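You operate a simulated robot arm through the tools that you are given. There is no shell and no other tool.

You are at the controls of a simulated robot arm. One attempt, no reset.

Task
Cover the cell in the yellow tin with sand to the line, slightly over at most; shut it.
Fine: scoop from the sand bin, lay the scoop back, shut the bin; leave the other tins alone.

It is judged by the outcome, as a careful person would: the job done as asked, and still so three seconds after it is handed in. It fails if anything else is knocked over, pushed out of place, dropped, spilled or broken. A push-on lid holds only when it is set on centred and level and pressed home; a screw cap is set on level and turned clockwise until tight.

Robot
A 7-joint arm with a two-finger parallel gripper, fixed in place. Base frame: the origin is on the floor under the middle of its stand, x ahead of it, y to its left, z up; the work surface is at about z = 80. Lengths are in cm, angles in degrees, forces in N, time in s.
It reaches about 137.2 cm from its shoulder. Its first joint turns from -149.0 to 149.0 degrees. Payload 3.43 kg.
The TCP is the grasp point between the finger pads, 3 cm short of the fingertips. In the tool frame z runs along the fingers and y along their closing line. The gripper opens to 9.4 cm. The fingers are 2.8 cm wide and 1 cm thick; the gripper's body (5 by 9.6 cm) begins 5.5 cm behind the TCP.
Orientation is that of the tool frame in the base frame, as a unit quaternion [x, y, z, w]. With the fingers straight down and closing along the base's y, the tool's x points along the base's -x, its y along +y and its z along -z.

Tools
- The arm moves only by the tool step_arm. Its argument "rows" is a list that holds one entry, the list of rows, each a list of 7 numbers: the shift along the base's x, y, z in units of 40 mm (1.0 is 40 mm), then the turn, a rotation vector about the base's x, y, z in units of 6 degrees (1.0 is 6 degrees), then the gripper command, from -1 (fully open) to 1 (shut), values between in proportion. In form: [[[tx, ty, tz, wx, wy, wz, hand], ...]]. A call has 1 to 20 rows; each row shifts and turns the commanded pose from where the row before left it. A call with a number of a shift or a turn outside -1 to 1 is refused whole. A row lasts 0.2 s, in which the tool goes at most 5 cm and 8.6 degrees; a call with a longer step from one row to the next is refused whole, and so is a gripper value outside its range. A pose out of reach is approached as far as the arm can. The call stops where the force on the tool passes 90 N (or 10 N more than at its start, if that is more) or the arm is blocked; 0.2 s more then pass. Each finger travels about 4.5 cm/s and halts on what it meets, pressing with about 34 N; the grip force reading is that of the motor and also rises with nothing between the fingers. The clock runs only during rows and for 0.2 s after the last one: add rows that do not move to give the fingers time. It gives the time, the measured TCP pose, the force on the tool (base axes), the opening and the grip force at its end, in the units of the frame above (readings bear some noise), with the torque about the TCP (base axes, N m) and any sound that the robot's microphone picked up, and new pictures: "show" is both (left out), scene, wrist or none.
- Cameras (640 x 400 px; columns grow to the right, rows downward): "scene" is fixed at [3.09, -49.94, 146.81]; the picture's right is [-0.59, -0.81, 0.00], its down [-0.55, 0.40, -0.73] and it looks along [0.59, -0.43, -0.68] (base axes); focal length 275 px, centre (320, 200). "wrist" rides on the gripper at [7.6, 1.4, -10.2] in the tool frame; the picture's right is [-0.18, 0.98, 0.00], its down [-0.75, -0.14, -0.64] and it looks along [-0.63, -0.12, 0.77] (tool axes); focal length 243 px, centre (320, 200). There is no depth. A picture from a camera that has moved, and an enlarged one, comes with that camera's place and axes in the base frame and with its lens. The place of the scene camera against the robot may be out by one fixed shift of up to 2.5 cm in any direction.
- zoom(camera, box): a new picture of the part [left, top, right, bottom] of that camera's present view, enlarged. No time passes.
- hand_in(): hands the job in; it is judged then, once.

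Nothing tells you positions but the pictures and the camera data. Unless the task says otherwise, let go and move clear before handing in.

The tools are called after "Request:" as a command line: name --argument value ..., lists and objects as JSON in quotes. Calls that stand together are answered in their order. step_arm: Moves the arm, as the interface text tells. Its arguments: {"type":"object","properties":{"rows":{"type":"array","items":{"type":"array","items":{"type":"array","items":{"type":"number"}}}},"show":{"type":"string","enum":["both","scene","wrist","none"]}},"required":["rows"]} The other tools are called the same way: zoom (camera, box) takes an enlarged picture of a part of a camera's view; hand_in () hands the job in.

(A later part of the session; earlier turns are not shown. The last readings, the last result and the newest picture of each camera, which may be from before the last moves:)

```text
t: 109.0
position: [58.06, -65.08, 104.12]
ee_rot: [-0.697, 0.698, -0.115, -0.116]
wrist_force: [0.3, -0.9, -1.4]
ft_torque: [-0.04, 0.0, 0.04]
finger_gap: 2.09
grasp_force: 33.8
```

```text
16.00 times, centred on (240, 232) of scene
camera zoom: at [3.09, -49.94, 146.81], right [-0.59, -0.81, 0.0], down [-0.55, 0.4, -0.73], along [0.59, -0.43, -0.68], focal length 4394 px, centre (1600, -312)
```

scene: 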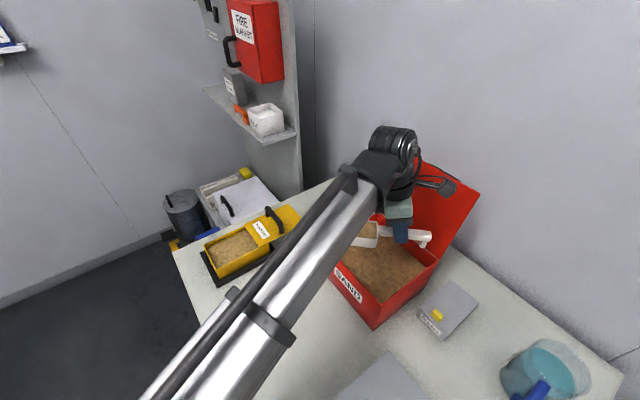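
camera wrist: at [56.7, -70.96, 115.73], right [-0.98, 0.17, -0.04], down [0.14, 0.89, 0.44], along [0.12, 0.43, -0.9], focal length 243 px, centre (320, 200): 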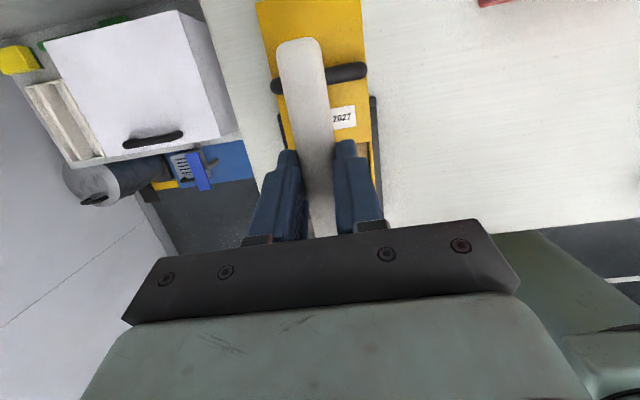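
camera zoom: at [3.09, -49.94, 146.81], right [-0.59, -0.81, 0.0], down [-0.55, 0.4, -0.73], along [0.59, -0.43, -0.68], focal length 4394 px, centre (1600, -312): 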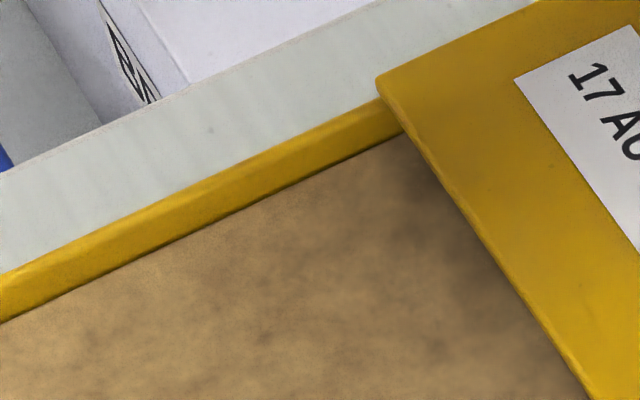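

The line is now just covered, so the level is right. I'll carry the leftover half-scoop back over the bin.

Request:
step_arm --rows '[[[-0.3, -0.2, 0.05, 0, 0, 0, 1], [-0.5, -0.4, 0.05, 0, 0, 0, 1], [-0.6, -0.43, 0.05, 0, 0, 0, 1], [-0.6, -0.43, 0.05, 0, 0, 0, 1], [-0.6, -0.43, 0.05, 0, 0, 0, 1], [-0.6, -0.43, 0, 0, 0, 0, 1], [-0.6, -0.43, 0, 0, 0, 0, 1], [-0.6, -0.43, 0, 0, 0, 0, 1], [-0.6, -0.43, 0, 0, 0, 0, 1], [-0.6, -0.43, 0, 0, 0, 0, 1], [-0.6, -0.43, 0, 0, 0, 0, 1], [-0.6, -0.43, 0, 0, 0, 0, 1], [-0.5, -0.43, 0, 0, 0, 0, 1], [-0.3, -0.2, 0, 0, 0, 0, 1], [-0.1, -0.1, 0, 0, 0, 0, 1], [0, 0, 0, 0, 0, 0, 1]]]' --show "both"

```text
t: 112.4
position: [26.99, -87.7, 105.13]
ee_rot: [-0.697, 0.698, -0.116, -0.116]
wrist_force: [-0.2, -0.4, -0.7]
ft_torque: [-0.04, 0.03, 0.0]
finger_gap: 2.12
grasp_force: 33.8
camera wrist: at [25.71, -91.5, 117.2], right [-0.98, 0.18, -0.06], down [0.14, 0.92, 0.36], along [0.12, 0.35, -0.93], focal length 243 px, centre (320, 200)
```

scene: 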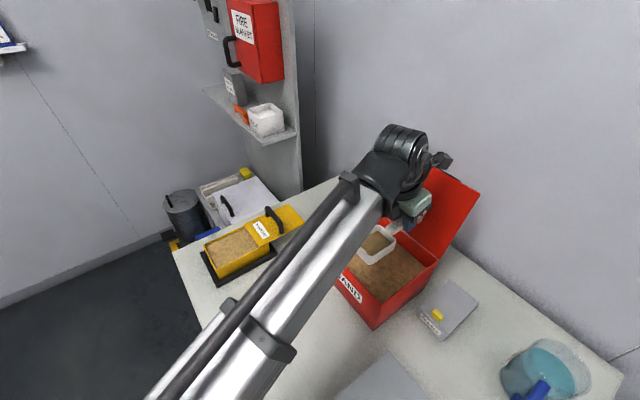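
wrist: 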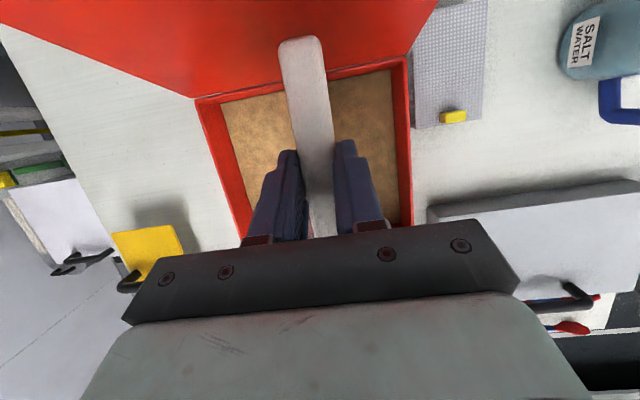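

Request:
step_arm --rows '[[[0.3, 0.1, 0, -0.5, 0, 0, 1], [0.3, 0.1, 0, -1, 0, 0, 1], [0, 0.1, 0, -1, 0, 0, 1], [0, 0, 0, -1, 0, 0, 1], [0, 0, 0, -1, 0, 0, 1], [0, 0, 0, -1, 0, 0, 1], [0, 0, 0, -1, 0, 0, 1], [0, 0, 0, -1, 0, 0, 1], [0, 0, 0, 0, 0, 0, 1]]]' --show "both"

```text
t: 114.4
position: [29.5, -86.55, 105.18]
ee_rot: [0.6, -0.6, 0.375, 0.373]
wrist_force: [-0.1, -0.1, -1.3]
ft_torque: [0.02, -0.02, 0.03]
finger_gap: 2.08
grasp_force: 33.9
camera wrist: at [28.17, -80.49, 116.44], right [-0.98, 0.08, -0.17], down [0.14, 0.91, -0.39], along [0.12, -0.41, -0.9], focal length 243 px, centre (320, 200)
```

scene: 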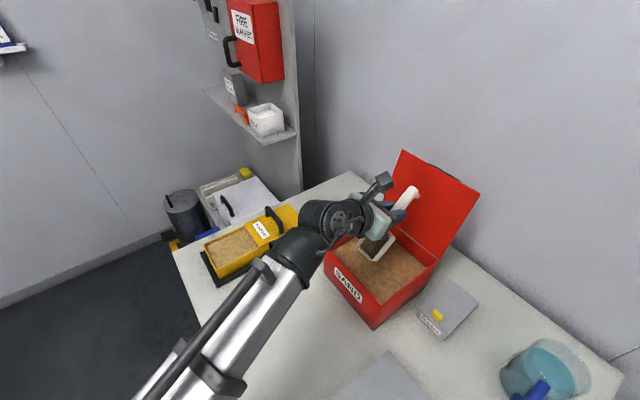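
wrist: 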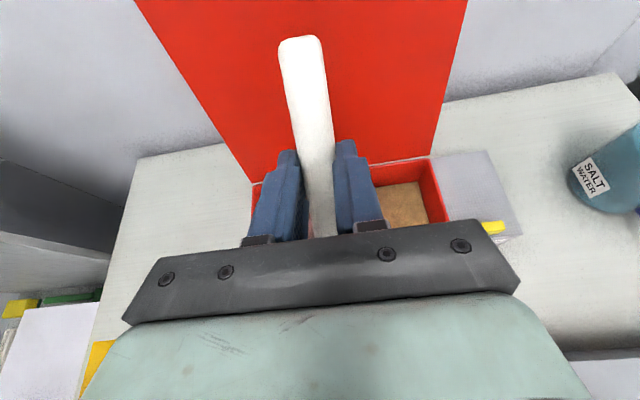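

Request:
zoom --camera "scene" --box '[315, 165, 445, 275]'

```text
3.64 times, centred on (380, 220) of scene
camera zoom: at [3.09, -49.94, 146.81], right [-0.59, -0.81, 0.0], down [-0.55, 0.4, -0.73], along [0.59, -0.43, -0.68], focal length 999 px, centre (102, 127)
```

zoom: 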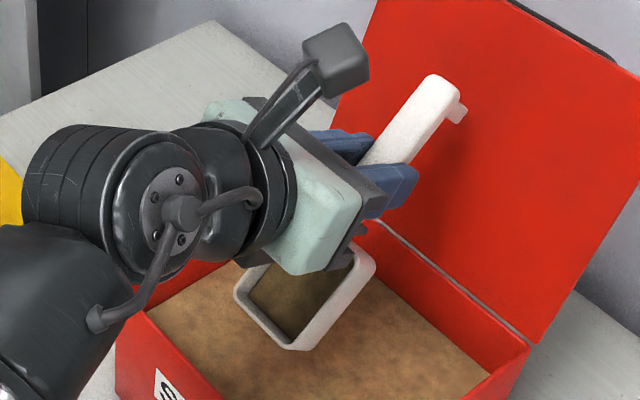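

The bowl is above the bin interior, so I'll tip out the leftover.

Request:
step_arm --rows '[[[0, 0, 0, -1, 0, 0, 1], [0, 0, 0, -1, 0, 0, 1], [0, 0, 0, -1, 0, 0, 1], [0, 0, 0, -1, 0, 0, 1], [0, 0, 0, -1, 0, 0, 1], [0, 0, 0, 0, 0, 0, 1], [0, 0, 0, 0, 0, 0, 1], [0, 0, 0, 0, 0, 0, 1], [0, 0, 0, 0, 0, 0, 1]]]' --show "scene"

Request:
zoom --camera "scene" --box '[315, 165, 445, 275]'

```text
t: 116.4
position: [29.47, -86.54, 105.18]
ee_rot: [0.482, -0.484, 0.517, 0.517]
wrist_force: [0.4, 0.2, -0.8]
ft_torque: [0.02, -0.01, 0.02]
finger_gap: 2.09
grasp_force: 33.7
```

scene: 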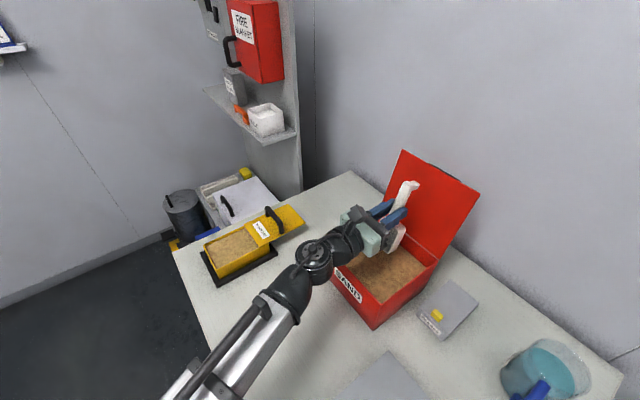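

```text
3.64 times, centred on (380, 220) of scene
camera zoom: at [3.09, -49.94, 146.81], right [-0.59, -0.81, 0.0], down [-0.55, 0.4, -0.73], along [0.59, -0.43, -0.68], focal length 999 px, centre (102, 127)
```

zoom: 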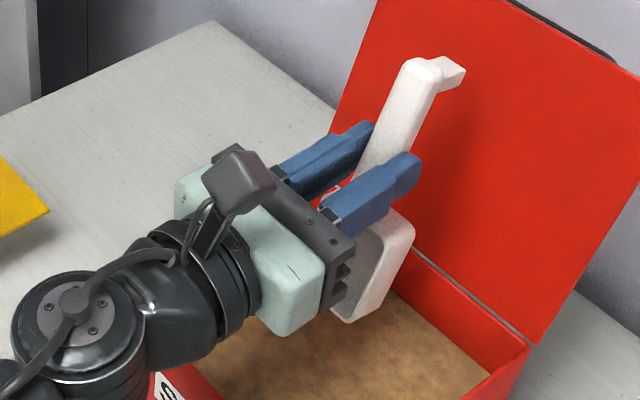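

The bowl looks empty. I'll untilt and verify.

Request:
step_arm --rows '[[[0, 0, 0, 1, 0, 0, 1], [0, 0, 0, 1, 0, 0, 1], [0, 0, 0, 1, 0, 0, 1], [0, 0, 0, 1, 0, 0, 1], [0, 0, 0, 1, 0, 0, 1], [0, 0, 0, 1, 0, 0, 1], [0, 0, 0, 1, 0, 0, 1], [0, 0, 0, 1, 0, 0, 1], [0, 0, 0, 1, 0, 0, 1], [0, 0, 0, 1, 0, 0, 1], [0, 0, 0, 1, 0, 0, 1], [0, 0, 0, 1, 0, 0, 1], [0, 0, 0, 0.5, 0, 0, 1], [0, 0, 0, 0, 0, 0, 1]]]' --show "scene"

Request:
zoom --camera "scene" --box '[325, 165, 455, 275]'

```text
t: 119.4
position: [29.39, -86.25, 105.14]
ee_rot: [-0.697, 0.698, -0.115, -0.116]
wrist_force: [-0.2, -0.4, -1.2]
ft_torque: [-0.05, -0.01, -0.03]
finger_gap: 2.11
grasp_force: 33.6
```

scene: 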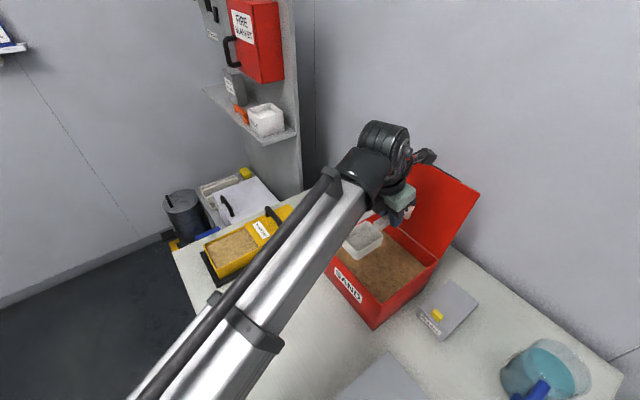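

```text
3.64 times, centred on (390, 220) of scene
camera zoom: at [3.09, -49.94, 146.81], right [-0.59, -0.81, 0.0], down [-0.55, 0.4, -0.73], along [0.59, -0.43, -0.68], focal length 999 px, centre (66, 127)
```

zoom: 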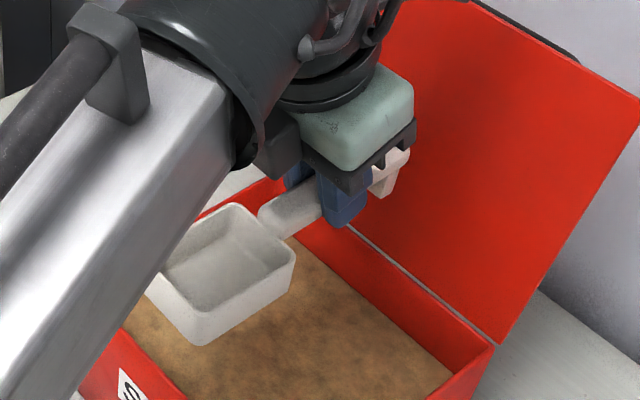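

The bowl is empty. I'll yaw back and move above the scoop's original resting place.

Request:
step_arm --rows '[[[-0.03, 0.28, 0, 0, 0, -1, 1], [-0.03, 0.28, 0, 0, 0, -1, 1], [-0.03, 0.28, 0, 0, 0, -1, 1], [-0.03, 0.28, 0, 0, 0, -1, 1], [-0.03, 0.28, -0.05, 0, 0, -1, 1], [-0.03, 0.28, -0.1, 0, 0, -1, 1], [-0.03, 0.28, -0.1, 0, 0, -1, 1], [-0.03, 0.28, -0.1, 0, 0, -1, 1], [-0.03, 0.28, -0.1, 0, 0, -1, 1], [-0.03, 0.28, -0.1, 0, 0, -1, 1], [-0.03, 0.28, -0.1, 0, 0, -1, 1], [-0.03, 0.28, -0.1, 0, 0, -1, 1], [-0.03, 0.28, -0.1, 0, 0, -1, 1], [-0.03, 0.28, -0.1, 0, 0, -1, 1], [-0.03, 0.34, -0.1, 0, 0, -1, 1], [0, 0, 0, 0, 0, 0, 1]]]' --show "both"

Request:
zoom --camera "scene" --box '[270, 190, 400, 300]'

```text
t: 122.8
position: [27.65, -69.5, 100.93]
ee_rot: [0.001, 0.986, 0.001, -0.165]
wrist_force: [0.1, -1.2, -0.5]
ft_torque: [-0.02, 0.03, 0.02]
finger_gap: 2.07
grasp_force: 33.6
camera wrist: at [23.91, -67.87, 113.04], right [0.18, 0.98, -0.06], down [0.92, -0.14, 0.36], along [0.35, -0.12, -0.93], focal length 243 px, centre (320, 200)
```

scene: 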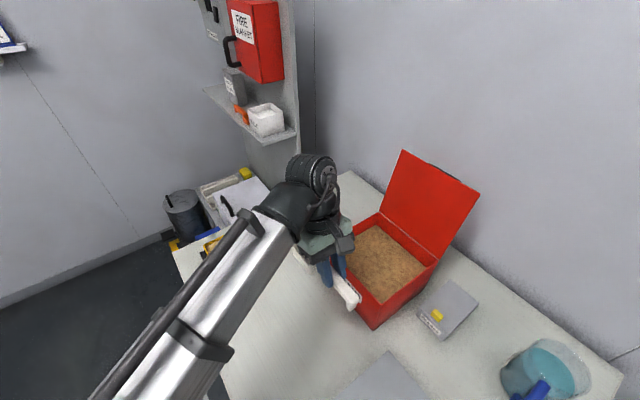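
wrist: 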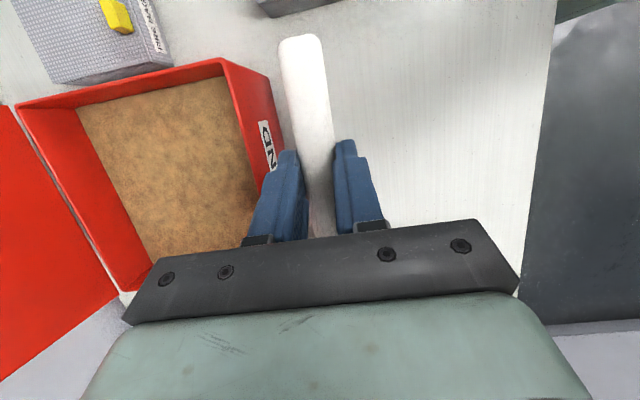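

```text
3.64 times, centred on (335, 245) of scene
camera zoom: at [3.09, -49.94, 146.81], right [-0.59, -0.81, 0.0], down [-0.55, 0.4, -0.73], along [0.59, -0.43, -0.68], focal length 999 px, centre (266, 36)
```

zoom: 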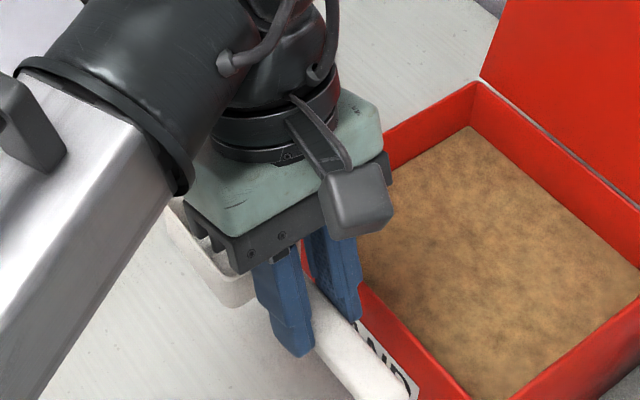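

Request:
zoom --camera "wrist" --box '[230, 20, 390, 240]'

```text
1.82 times, centred on (310, 130) of wrist
camera zoom: at [23.91, -67.87, 113.04], right [0.18, 0.98, -0.06], down [0.92, -0.14, 0.36], along [0.35, -0.12, -0.93], focal length 441 px, centre (338, 327)
```

zoom: 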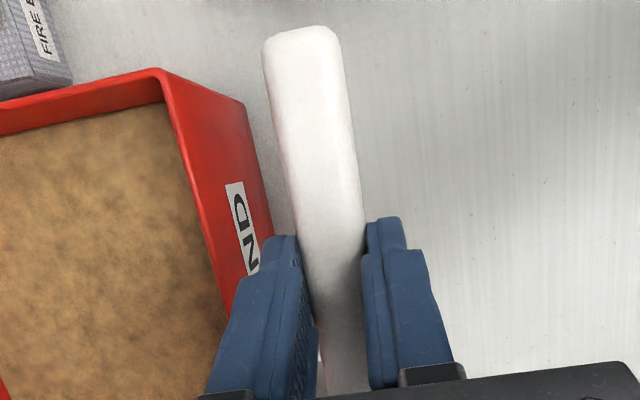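

Nothing is in the way beneath. I'll lower the scoop to just above the table at its original spot.

Request:
step_arm --rows '[[[0.07, 0.05, -0.5, 0, 0, 0, 1], [0.07, 0.05, -0.7, 0, 0, 0, 1], [0, 0, -0.7, 0, 0, 0, 1], [0, 0, -0.7, 0, 0, 0, 1], [0, 0, -0.6, 0, 0, 0, 1], [0, 0, -0.4, 0, 0, 0, 1], [0, 0, 0, 0, 0, 0, 1]]]' --show "both"

Request:
zoom --camera "scene" --box '[270, 230, 380, 350]'

```text
t: 124.4
position: [28.22, -69.11, 86.63]
ee_rot: [0.001, 0.987, 0.001, -0.163]
wrist_force: [0.3, 0.0, -1.2]
ft_torque: [0.0, 0.05, -0.03]
finger_gap: 2.11
grasp_force: 34.2
camera wrist: at [24.44, -67.54, 98.64], right [0.18, 0.98, -0.06], down [0.92, -0.14, 0.36], along [0.35, -0.12, -0.93], focal length 243 px, centre (320, 200)
```

scene: 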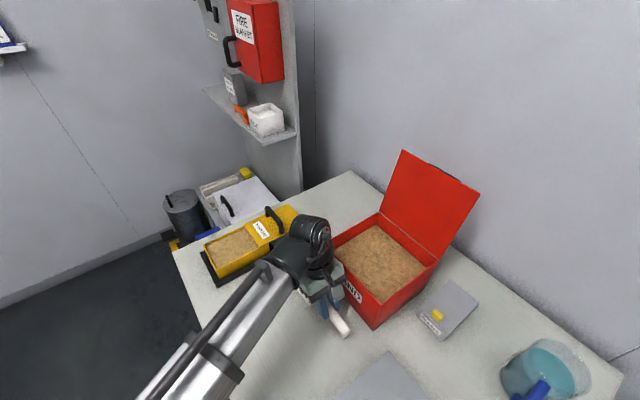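
wrist: 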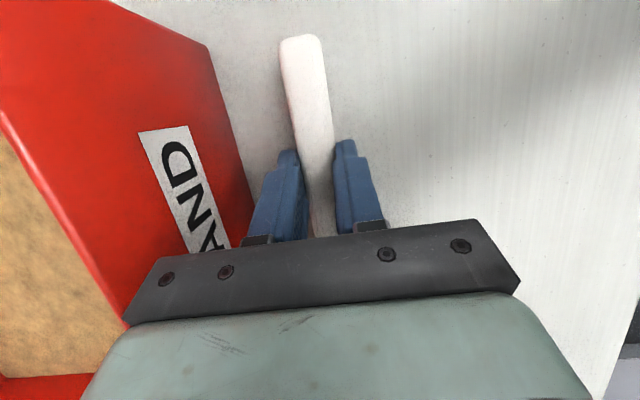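

```text
3.33 times, centred on (325, 290) of scene
camera zoom: at [3.09, -49.94, 146.81], right [-0.59, -0.81, 0.0], down [-0.55, 0.4, -0.73], along [0.59, -0.43, -0.68], focal length 915 px, centre (303, -100)
```

zoom: 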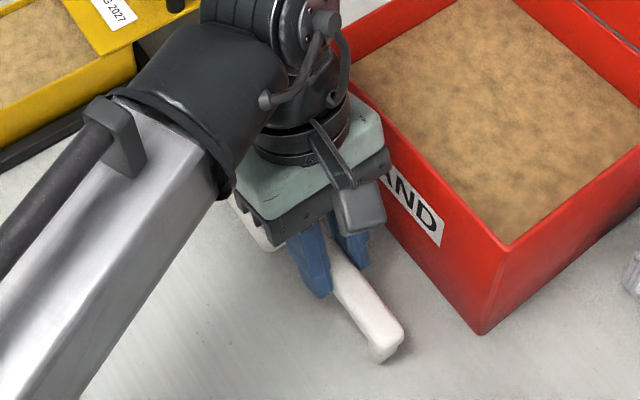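

Request:
step_arm --rows '[[[0, 0, -0.06, 0, 0, 0, 1], [0, 0, -0.06, 0, 0, 0, 1], [0, 0, -0.06, 0, 0, 0, 1], [0, 0, -0.06, 0, 0, 0, 1], [0, 0, -0.06, 0, 0, 0, 1], [0, 0, 0, 0, 0, 0, 1]]]' --show "none"

```text
t: 125.8
position: [28.29, -68.98, 85.3]
ee_rot: [0.001, 0.987, 0.0, -0.163]
wrist_force: [-1.8, -2.3, 7.9]
ft_torque: [0.18, -0.89, -0.12]
finger_gap: 2.08
grasp_force: 34.2
```

The bowl's front touches first, so I'll pitch back by about 3° and continue down gently.

Request:
step_arm --rows '[[[0, 0, 0.03, 0, -0.25, 0, 1], [0, 0, 0, 0, -0.25, 0, 1], [0, 0, -0.04, 0, 0, 0, 1], [0, 0, -0.04, 0, 0, 0, 1], [0, 0, -0.04, 0, 0, 0, 1], [0, 0, 0, 0, 0, 0, 1]]]' --show "none"

```text
t: 127.2
position: [28.39, -68.9, 85.06]
ee_rot: [0.001, 0.991, -0.001, -0.137]
wrist_force: [5.8, -2.5, 23.4]
ft_torque: [0.14, -0.02, -0.22]
finger_gap: 2.11
grasp_force: 34.0
```

Both ends are now resting flush on the table. I'll ease the pressure and release.

Request:
step_arm --rows '[[[0, 0, 0.03, 0, 0, 0, 1], [0, 0, 0, 0, 0, 0, 0.4], [0, 0, 0, 0, 0, 0, 0.1], [0, 0, 0, 0, 0, 0, -0.2], [0, 0, 0, 0, 0, 0, -0.2], [0, 0, 0, 0, 0, 0, -0.2], [0, 0, 0, 0, 0, 0, -0.2]]]' --show "both"

```text
t: 128.8
position: [28.32, -68.92, 85.24]
ee_rot: [0.001, 0.99, 0.001, -0.138]
wrist_force: [0.0, -0.9, 0.9]
ft_torque: [0.01, 0.03, 0.0]
finger_gap: 5.66
grasp_force: 0.0
camera wrist: at [23.84, -67.44, 96.97], right [0.18, 0.98, -0.05], down [0.9, -0.14, 0.41], along [0.4, -0.12, -0.91], focal length 243 px, centre (320, 200)
```

scene: 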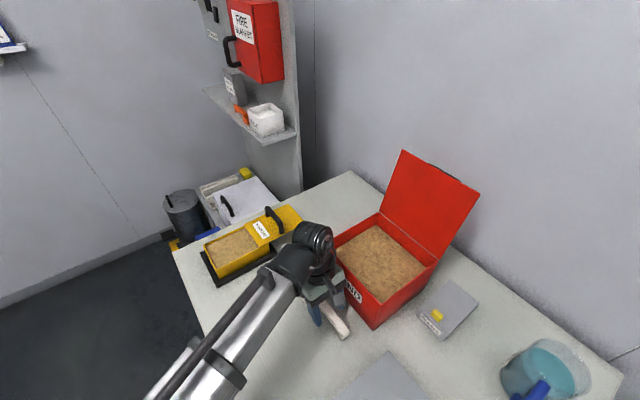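
wrist: 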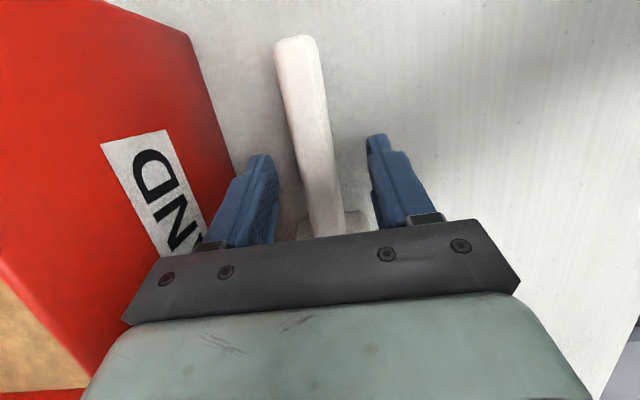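

The scoop is released and I'll rise straight up, straightening the tool.

Request:
step_arm --rows '[[[0, 0, 0.3, 0, 0, 0, -0.2], [0, 0, 0.6, 0, 0, 0, -0.2], [0, 0, 0.7, 0, 0, 0, -0.2], [0, 0, 0.7, 0, -0.66, 0, -0.2], [0, 0, 0.7, 0, -0.66, 0, -0.2], [0, 0, 0.7, 0, -0.66, 0, -0.2], [0, 0, 0.2, 0, -0.66, 0, -0.2], [0, 0, 0, 0, 0, 0, -0.2]]]' --show "both"

```text
t: 130.6
position: [28.25, -68.88, 100.65]
ee_rot: [0.0, 1.0, -0.001, 0.0]
wrist_force: [0.3, 0.4, -0.2]
ft_torque: [0.01, 0.03, -0.02]
finger_gap: 5.63
grasp_force: 0.0
camera wrist: at [20.78, -67.42, 110.86], right [0.19, 0.98, 0.0], down [0.75, -0.14, 0.64], along [0.63, -0.12, -0.77], focal length 243 px, centre (320, 200)
```

scene: 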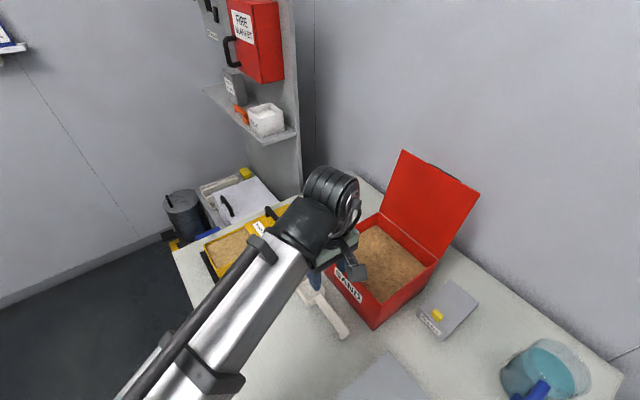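
wrist: 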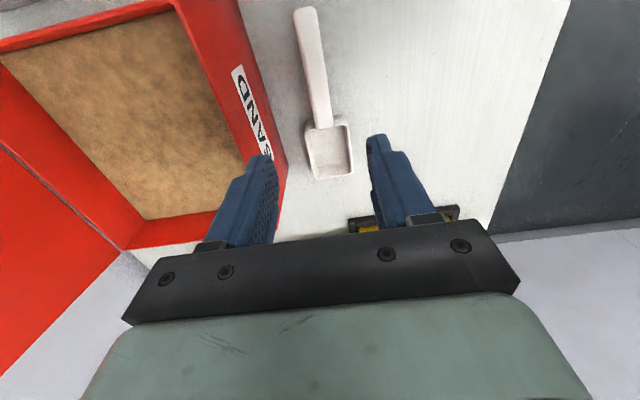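

The scoop is back in place. Next I'll go to the bin's open lid: rise, move over its handle, and check alignment from above.

Request:
step_arm --rows '[[[0.05, -0.85, 0.2, 0, 0, 0, 0.3], [0.05, -0.85, 0.2, 0, 0, 0, 0.32], [0.05, -0.85, 0.2, 0, 0, 0, 0.32], [0.05, -0.85, 0.2, 0, 0, 0, 0.32], [0.05, -0.85, 0.2, 0, 0, 0, 0.32], [0, -0.2, 0.85, 0, 0, 0, 0.32], [0, -0.2, 0.85, 0, 0, 0, 0.32], [0, -0.2, 0.85, 0, 0, 0, 0.32], [0, -0.2, 0.85, 0, 0, 0, 0.32], [0, -0.8, 0, 0, 0, 0, 0.32], [0, -0.8, 0, 0, 0, 0, 0.32], [0, -0.8, 0, 0, 0, 0, 0.32], [0, -0.8, 0, 0, 0, 0, 0.32], [0, 0, 0, 0, 0, 0, 0.32]]]' --show "both"

```text
t: 133.6
position: [29.32, -101.96, 118.31]
ee_rot: [0.001, 1.0, 0.0, 0.0]
wrist_force: [0.6, 0.0, 0.0]
ft_torque: [0.01, -0.01, 0.0]
finger_gap: 3.2
grasp_force: 0.1
camera wrist: at [21.74, -100.48, 128.47], right [0.19, 0.98, 0.0], down [0.75, -0.14, 0.64], along [0.63, -0.12, -0.77], focal length 243 px, centre (320, 200)
```

scene: 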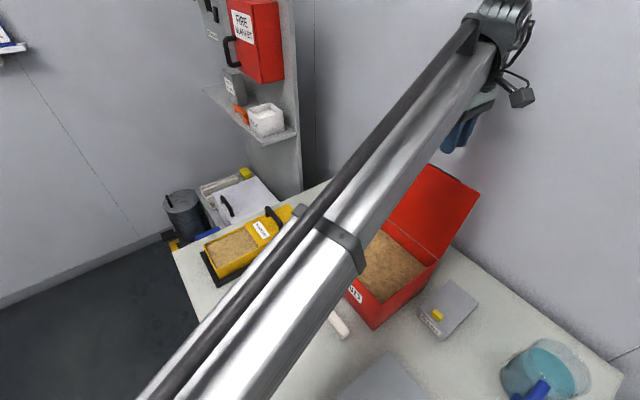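
wrist: 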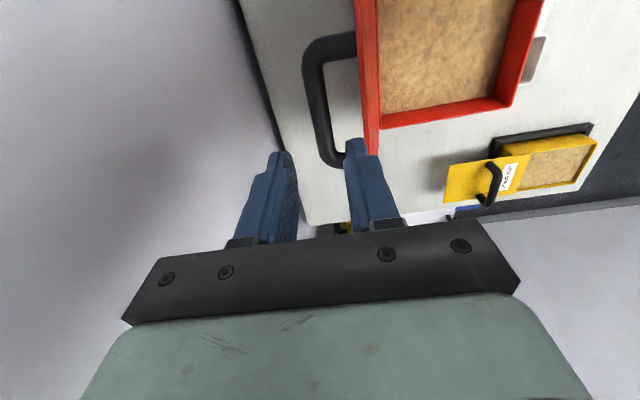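

The bar and the lid edge line up with the finger gap. I'll descend onto the bar.

Request:
step_arm --rows '[[[0, 0.02, -0.4, 0, 0, 0, 0.32], [0, 0, -0.4, 0, 0, 0, 0.32], [0, 0, -0.4, 0, 0, 0, 0.32], [0, 0, -0.4, 0, 0, 0, 0.32], [0, 0, -0.4, 0, 0, 0, 0.32], [0, 0, -0.32, 0, 0, 0, 0.32], [0, 0, 0, 0, 0, 0, 0.32]]]' --show "both"

```text
t: 135.2
position: [29.41, -101.97, 109.0]
ee_rot: [0.0, 1.0, -0.001, 0.0]
wrist_force: [0.0, 0.1, 0.3]
ft_torque: [0.01, 0.02, -0.02]
finger_gap: 3.2
grasp_force: 0.1
camera wrist: at [21.81, -100.45, 119.12], right [0.19, 0.98, 0.0], down [0.75, -0.14, 0.64], along [0.63, -0.12, -0.77], focal length 243 px, centre (320, 200)
```

scene: 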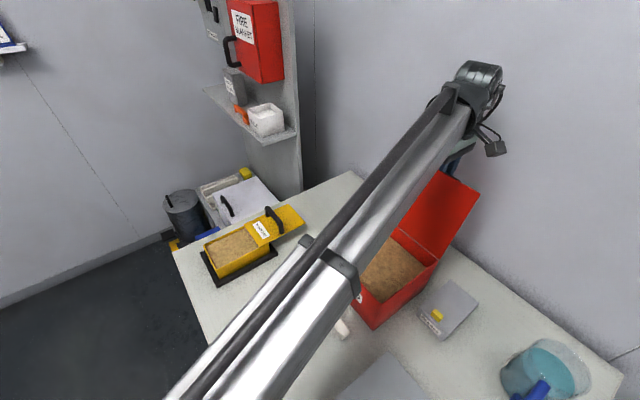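
wrist: 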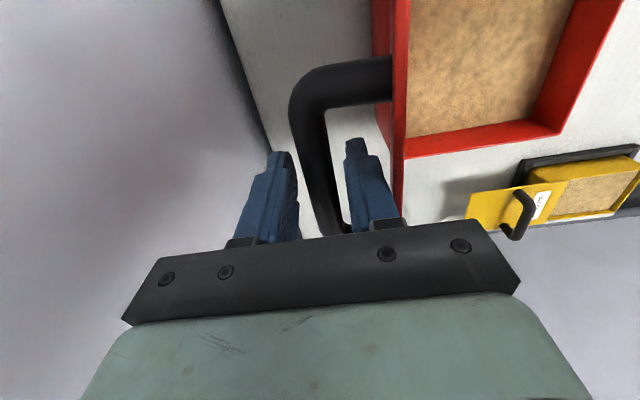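

Now I'll close the fingers on the bar.

Request:
step_arm --rows '[[[0, 0, 0, 0, 0, 0, 0.6], [0, 0, 0, 0, 0, 0, 1], [0, 0, 0, 0, 0, 0, 1], [0, 0, 0, 0, 0, 0, 1]]]' --show "wrist"

```text
t: 136.2
position: [29.31, -101.84, 108.84]
ee_rot: [0.002, 1.0, 0.0, 0.0]
wrist_force: [-0.3, 7.6, -4.9]
ft_torque: [0.03, -0.07, 0.07]
finger_gap: 2.01
grasp_force: 44.9
camera wrist: at [21.81, -100.41, 119.13], right [0.19, 0.98, 0.0], down [0.75, -0.14, 0.64], along [0.63, -0.12, -0.77], focal length 243 px, centre (320, 200)
```

wrist: 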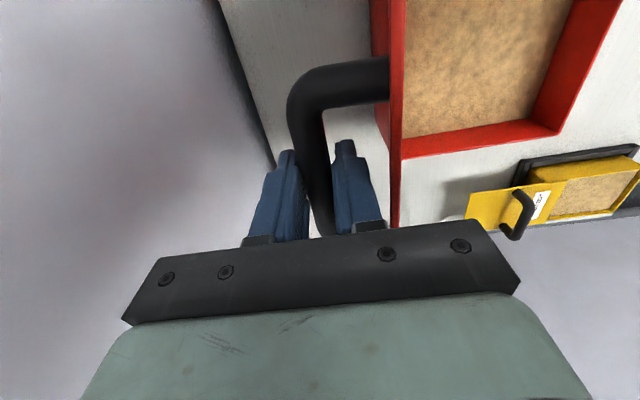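

The handle is gripped again. I'll swing the lid down along the reverse arc.

Request:
step_arm --rows '[[[0, 0.2, 0.09, 0, 0, 0, 1], [0, 0.353, 0.121, 0, 0, 0, 1], [0, 0.363, 0.09, 0, 0, 0, 1], [0, 0.369, 0.058, 0, 0, 0, 1], [0, 0.373, 0.026, 0, 0, 0, 1], [0, 0.374, -0.007, 0, 0, 0, 1], [0, 0.372, -0.04, 0, 0, 0, 1], [0, 0.367, -0.072, 0, 0, 0, 1], [0, 0.359, -0.104, 0, 0, 0, 1], [0, 0, 0, 0, 0, 0, 1]]]' --show "both"

```text
t: 138.4
position: [29.22, -89.2, 109.69]
ee_rot: [0.0, 1.0, 0.0, 0.0]
wrist_force: [7.6, 11.1, 23.2]
ft_torque: [0.15, -0.25, 0.1]
finger_gap: 1.99
grasp_force: 44.9
camera wrist: at [21.8, -87.67, 119.88], right [0.18, 0.98, 0.0], down [0.75, -0.14, 0.64], along [0.63, -0.12, -0.77], focal length 243 px, centre (320, 200)
```

scene: 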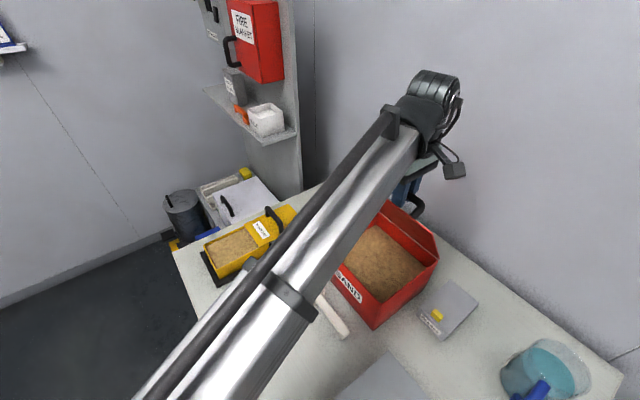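
wrist: 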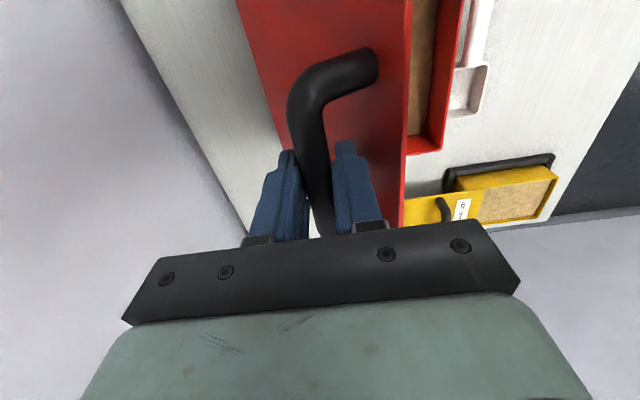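

Request:
step_arm --rows '[[[0.02, 0.365, -0.1, 0, 0, 0, 1], [0, 0.336, -0.164, 0, 0, 0, 1], [0, 0.32, -0.193, 0, 0, 0, 1], [0, 0.3025, -0.22, 0, 0, 0, 1], [0, 0.282, -0.246, 0, 0, 0, 1], [0, 0.26, -0.27, 0, 0, 0, 1], [0, 0, 0, 0, 0, 0, 1]]]' --show "scene"

```text
t: 140.0
position: [29.28, -82.21, 104.98]
ee_rot: [0.002, 1.0, -0.01, 0.001]
wrist_force: [3.6, -24.6, 46.2]
ft_torque: [-8.57, 2.64, 0.66]
finger_gap: 1.96
grasp_force: 44.9
```

scene: 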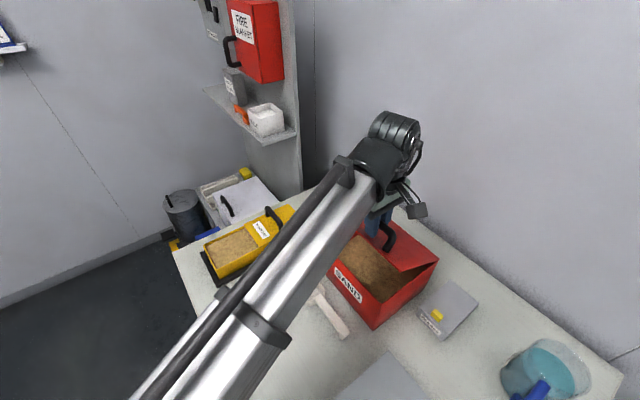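

The torque has jumped, so something is jamming. I'll stop and look closely.

Request:
step_arm --rows '[[[0, 0, 0.03, 0, 0, 0, 1]]]' --show "wrist"

Request:
zoom --camera "scene" --box '[330, 160, 450, 290]'

```text
t: 140.4
position: [29.37, -82.04, 104.87]
ee_rot: [0.001, 1.0, -0.005, 0.001]
wrist_force: [-1.9, -17.3, 25.3]
ft_torque: [-5.09, 0.23, 0.49]
finger_gap: 1.96
grasp_force: 44.6
camera wrist: at [21.77, -80.39, 115.05], right [0.19, 0.98, -0.01], down [0.75, -0.14, 0.65], along [0.63, -0.13, -0.76], focal length 243 px, centre (320, 200)
```

wrist: 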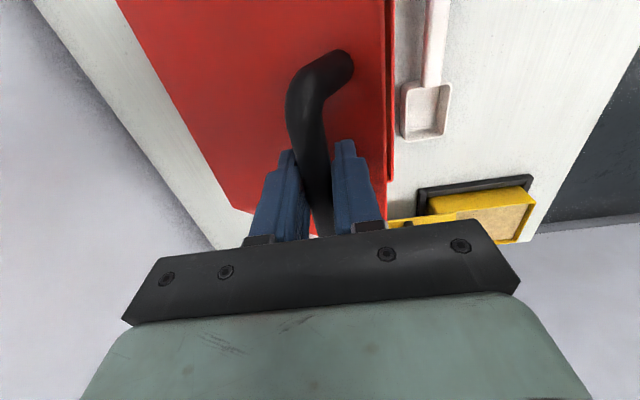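

```text
3.08 times, centred on (390, 225) of scene
camera zoom: at [3.09, -49.94, 146.81], right [-0.59, -0.81, 0.0], down [-0.55, 0.4, -0.73], along [0.59, -0.43, -0.68], focal length 845 px, centre (105, 123)
```

zoom: 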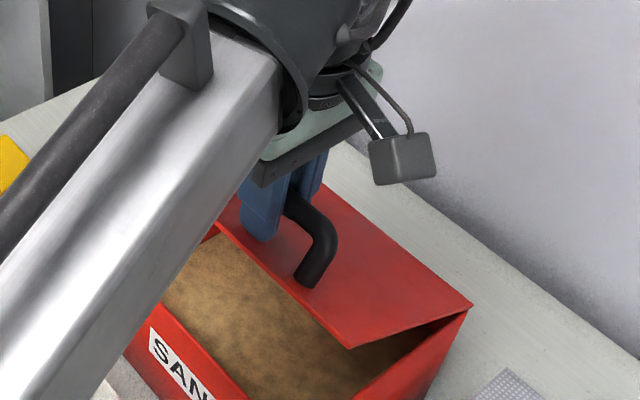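

The fingertips are wedged against the lid at this relative angle. I'll relieve it by rotating the tool slightly the other way.

Request:
step_arm --rows '[[[0, 0.01, 0, -0.35, 0, 0, 1], [0, 0.01, 0, -0.35, 0, 0, 1], [0, 0, 0, 0, 0, 0, 1]]]' --show "none"

```text
t: 141.2
position: [29.21, -81.85, 104.94]
ee_rot: [0.0, 0.999, -0.035, 0.0]
wrist_force: [-3.7, -2.0, -7.7]
ft_torque: [0.21, -0.14, 0.09]
finger_gap: 2.03
grasp_force: 45.4
```

The wedge is freed. I'll continue lowering the lid while tilting the tool along with it, so that it can't wedge again.

Request:
step_arm --rows '[[[0, 0.171, -0.18, -0.65, 0, 0, 1], [0, 0.171, -0.19, -0.65, 0, 0, 1], [0, 0.24, -0.315, -1, 0, 0, 1], [0, 0, 0, 0, 0, 0, 1]]]' --show "scene"

```text
t: 142.2
position: [29.36, -79.74, 102.17]
ee_rot: [0.001, 0.988, -0.157, 0.0]
wrist_force: [-4.2, -20.2, -15.0]
ft_torque: [0.11, -0.64, 0.33]
finger_gap: 2.01
grasp_force: 45.3
```

scene: 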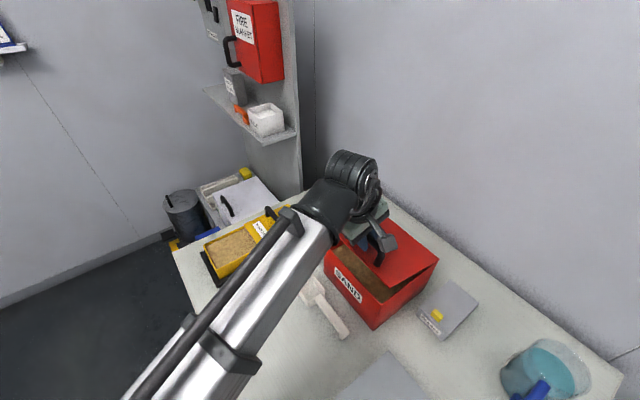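

Request:
step_arm --rows '[[[0, 0.15, -0.35, -1, 0, 0, 1], [0, 0.17, -0.355, -1, 0, 0, 1], [0, 0, 0, 0, 0, 0, 1]]]' --show "scene"

```text
t: 143.0
position: [29.33, -78.34, 99.41]
ee_rot: [0.001, 0.966, -0.258, 0.0]
wrist_force: [-2.8, -18.6, -9.7]
ft_torque: [0.03, -0.13, 0.19]
finger_gap: 2.01
grasp_force: 45.2
```

scene: 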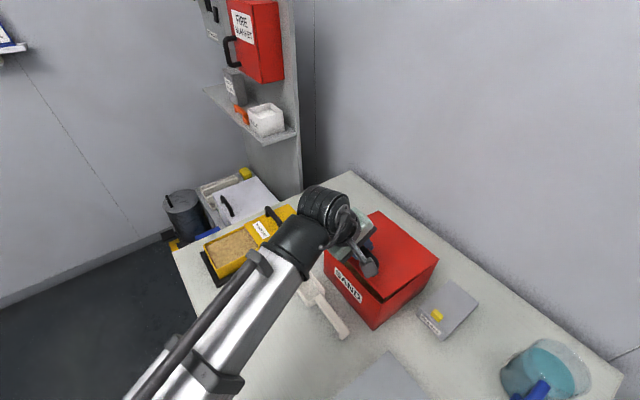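

Request:
step_arm --rows '[[[0, 0.1, -0.36, -0.8, 0, 0, 1], [0, 0.07, -0.3, -0.7, 0, 0, 1], [0, 0, 0, 0, 0, 0, 1]]]' --show "both"

Request:
zoom --camera "scene" --box '[320, 190, 450, 330]'

```text
t: 143.8
position: [29.29, -77.64, 97.22]
ee_rot: [0.001, 0.942, -0.337, -0.001]
wrist_force: [-4.5, -16.3, 35.1]
ft_torque: [-0.18, 0.88, -0.59]
finger_gap: 2.02
grasp_force: 45.5
camera wrist: at [21.8, -69.9, 104.09], right [0.18, 0.76, -0.62], down [0.75, 0.3, 0.59], along [0.63, -0.58, -0.52], focal length 243 px, centre (320, 200)
```

scene: 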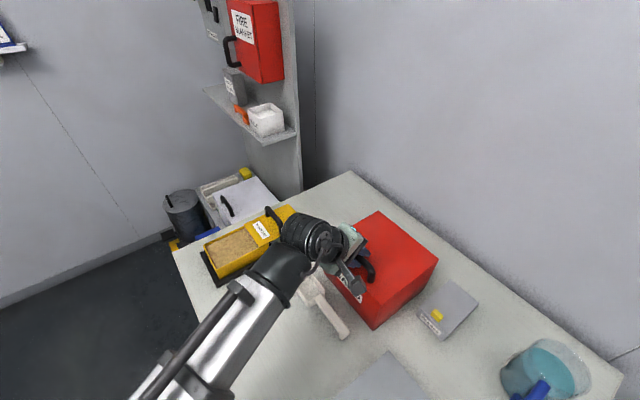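
wrist: 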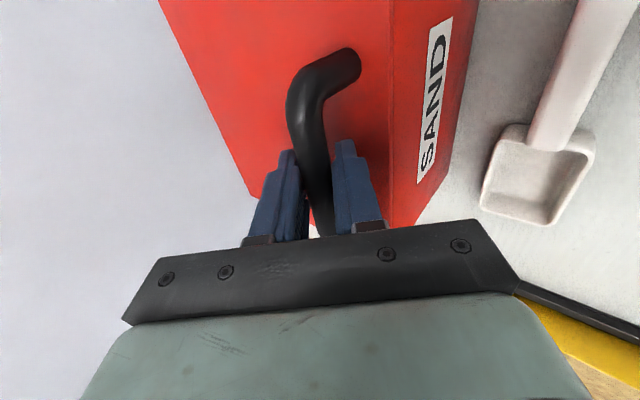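

```text
2.86 times, centred on (385, 260) of scene
camera zoom: at [3.09, -49.94, 146.81], right [-0.59, -0.81, 0.0], down [-0.55, 0.4, -0.73], along [0.59, -0.43, -0.68], focal length 785 px, centre (134, 29)
```

zoom: 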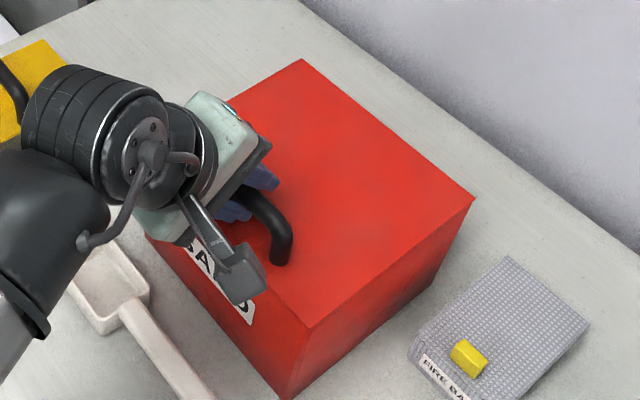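

The lid is fully down. I'll ease the pressure, open slightly, and back out along the finger axis.

Request:
step_arm --rows '[[[0, 0, 0.04, 0, 0, 0, 1], [0, 0, 0, 0, 0, 0, 0.45], [0, 0, 0, 0, 0, 0, 0.45], [0, 0.06, 0.09, 0, 0, 0, 0.45], [0, 0.127, 0.155, 0, 0, 0, 0.45], [0, 0.127, 0.155, 0, 0, 0, 0.45], [0, 0.127, 0.155, 0, 0, 0, 0.45], [0, 0.127, 0.155, 0, 0, 0, 0.45], [0, 0.1, 0.2, 0, 0, 0, 0.45], [0, 0, 0, 0, 0, 0, 0.45]]]' --show "both"

```text
t: 146.0
position: [29.31, -74.8, 100.68]
ee_rot: [0.001, 0.943, -0.333, 0.0]
wrist_force: [0.1, -0.2, -0.2]
ft_torque: [0.03, -0.01, 0.01]
finger_gap: 2.6
grasp_force: 0.0
camera wrist: at [21.82, -67.15, 107.64], right [0.19, 0.76, -0.62], down [0.75, 0.29, 0.59], along [0.63, -0.57, -0.52], focal length 243 px, centre (320, 200)
```

scene: 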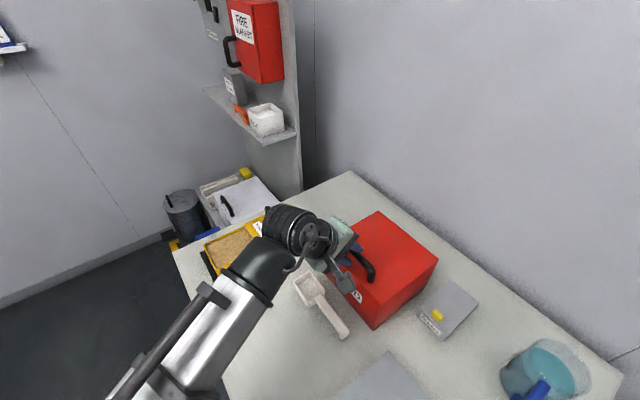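
wrist: 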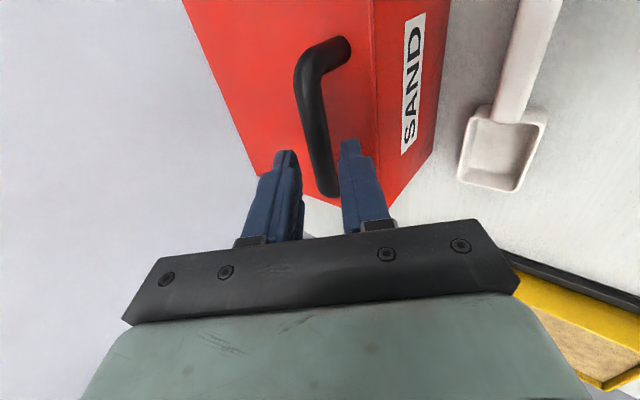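

Request:
step_arm --rows '[[[0, 0.05, 0.4, 0, 0, 0, 0.45], [0, 0, 0.3, 1, 0, 0, 0.2], [0, 0, 0.3, 1, 0, 0, 0], [0, 0, 0.2, 1, 0, 0, -0.2], [0.1, 0, 0.2, 1, 0, 0, -0.2], [0.3, 0, 0.1, 1, 0, 0, -0.2], [0.5, 0, 0, 1, 0, 0, -0.2], [0.6, 0, 0, 0.5, 0, 0, -0.2], [0, 0, 0, 0, 0, 0, -0.2]]]' --show "both"

Request:
zoom --camera "scene" --box '[320, 190, 450, 330]'

```text
t: 148.0
position: [35.46, -74.65, 106.64]
ee_rot: [0.001, 1.0, 0.001, 0.0]
wrist_force: [-0.2, 0.2, -0.4]
ft_torque: [-0.01, 0.0, -0.03]
finger_gap: 5.66
grasp_force: 0.1
camera wrist: at [27.87, -73.18, 116.77], right [0.19, 0.98, 0.0], down [0.75, -0.14, 0.64], along [0.63, -0.12, -0.77], focal length 243 px, centre (320, 200)
```

scene: 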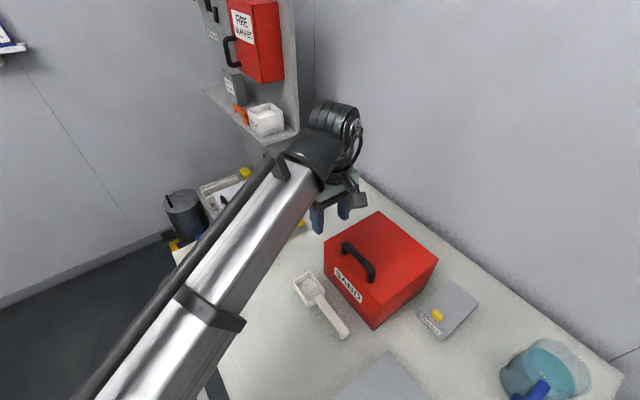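
wrist: 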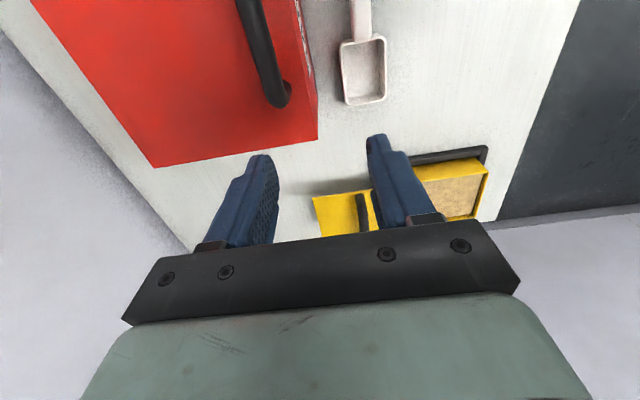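

```text
2.86 times, centred on (385, 260) of scene
camera zoom: at [3.09, -49.94, 146.81], right [-0.59, -0.81, 0.0], down [-0.55, 0.4, -0.73], along [0.59, -0.43, -0.68], focal length 785 px, centre (134, 29)
```

zoom: 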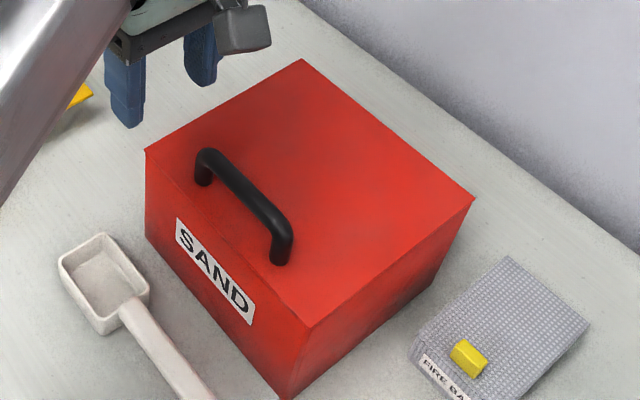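

The bin is shut and the scoop is back. Now I'll go above the tin lid's handle.

Request:
step_arm --rows '[[[0.6, 0.11, 0, 0, 0, 0, -0.2], [0.8, 0.11, 0, 0, 0, 0, -0.2], [0.8, 0.11, 0, 0, 0, 0, -0.2], [0.8, 0.11, 0, 0, 0, 0, -0.2], [0.8, 0.11, -0.2, 0, 0, 0, -0.2], [0.8, 0.11, -0.4, 0, 0, 0, -0.2], [0.8, 0.11, -0.4, 0, 0, 0, -0.2], [0.2, 0, -0.3, 0, 0, 0, -0.2], [0, 0, 0, 0, 0, 0, -0.2]]]' --show "both"

Request:
zoom --camera "scene" --box '[190, 170, 320, 290]'

```text
t: 150.0
position: [57.85, -71.58, 101.4]
ee_rot: [0.001, 1.0, 0.001, 0.0]
wrist_force: [-0.7, -0.4, -0.2]
ft_torque: [-0.03, -0.01, -0.02]
finger_gap: 5.63
grasp_force: 0.0
camera wrist: at [50.32, -70.06, 111.57], right [0.19, 0.98, 0.0], down [0.75, -0.14, 0.64], along [0.63, -0.12, -0.77], focal length 243 px, centre (320, 200)
```

scene: 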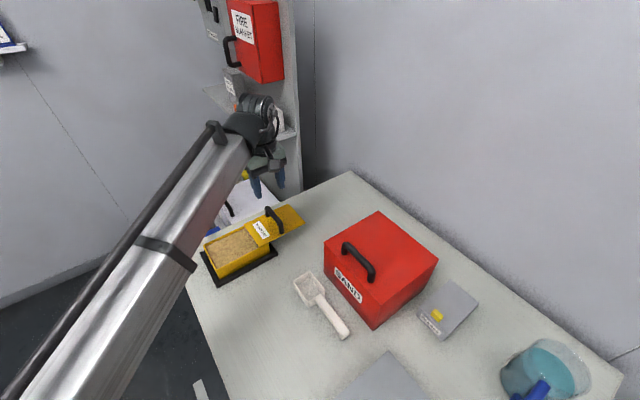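
wrist: 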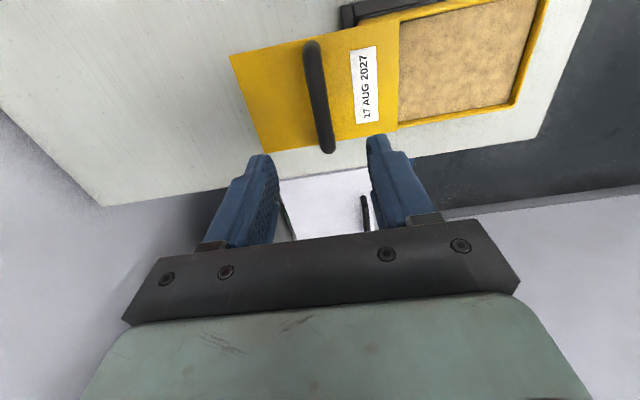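

```text
3.33 times, centred on (255, 230) of scene
camera zoom: at [3.09, -49.94, 146.81], right [-0.59, -0.81, 0.0], down [-0.55, 0.4, -0.73], along [0.59, -0.43, -0.68], focal length 915 px, centre (537, 100)
```

zoom: 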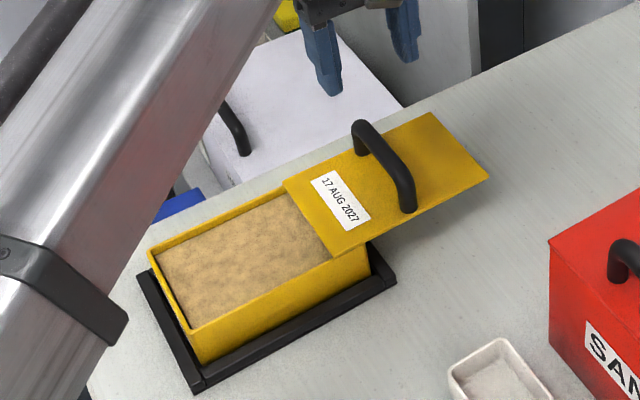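

Request:
zoom --camera "wrist" --box '[220, 0, 560, 170]'

```text
1.88 times, centred on (390, 85) of wrist
camera zoom: at [50.32, -70.06, 111.57], right [0.19, 0.98, 0.0], down [0.75, -0.14, 0.64], along [0.63, -0.12, -0.77], focal length 457 px, centre (188, 416)
```

zoom: 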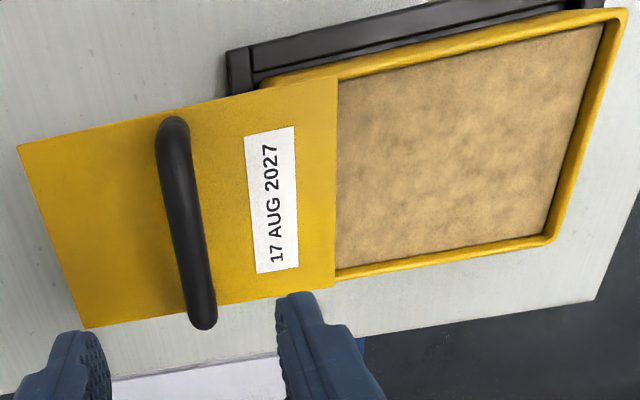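

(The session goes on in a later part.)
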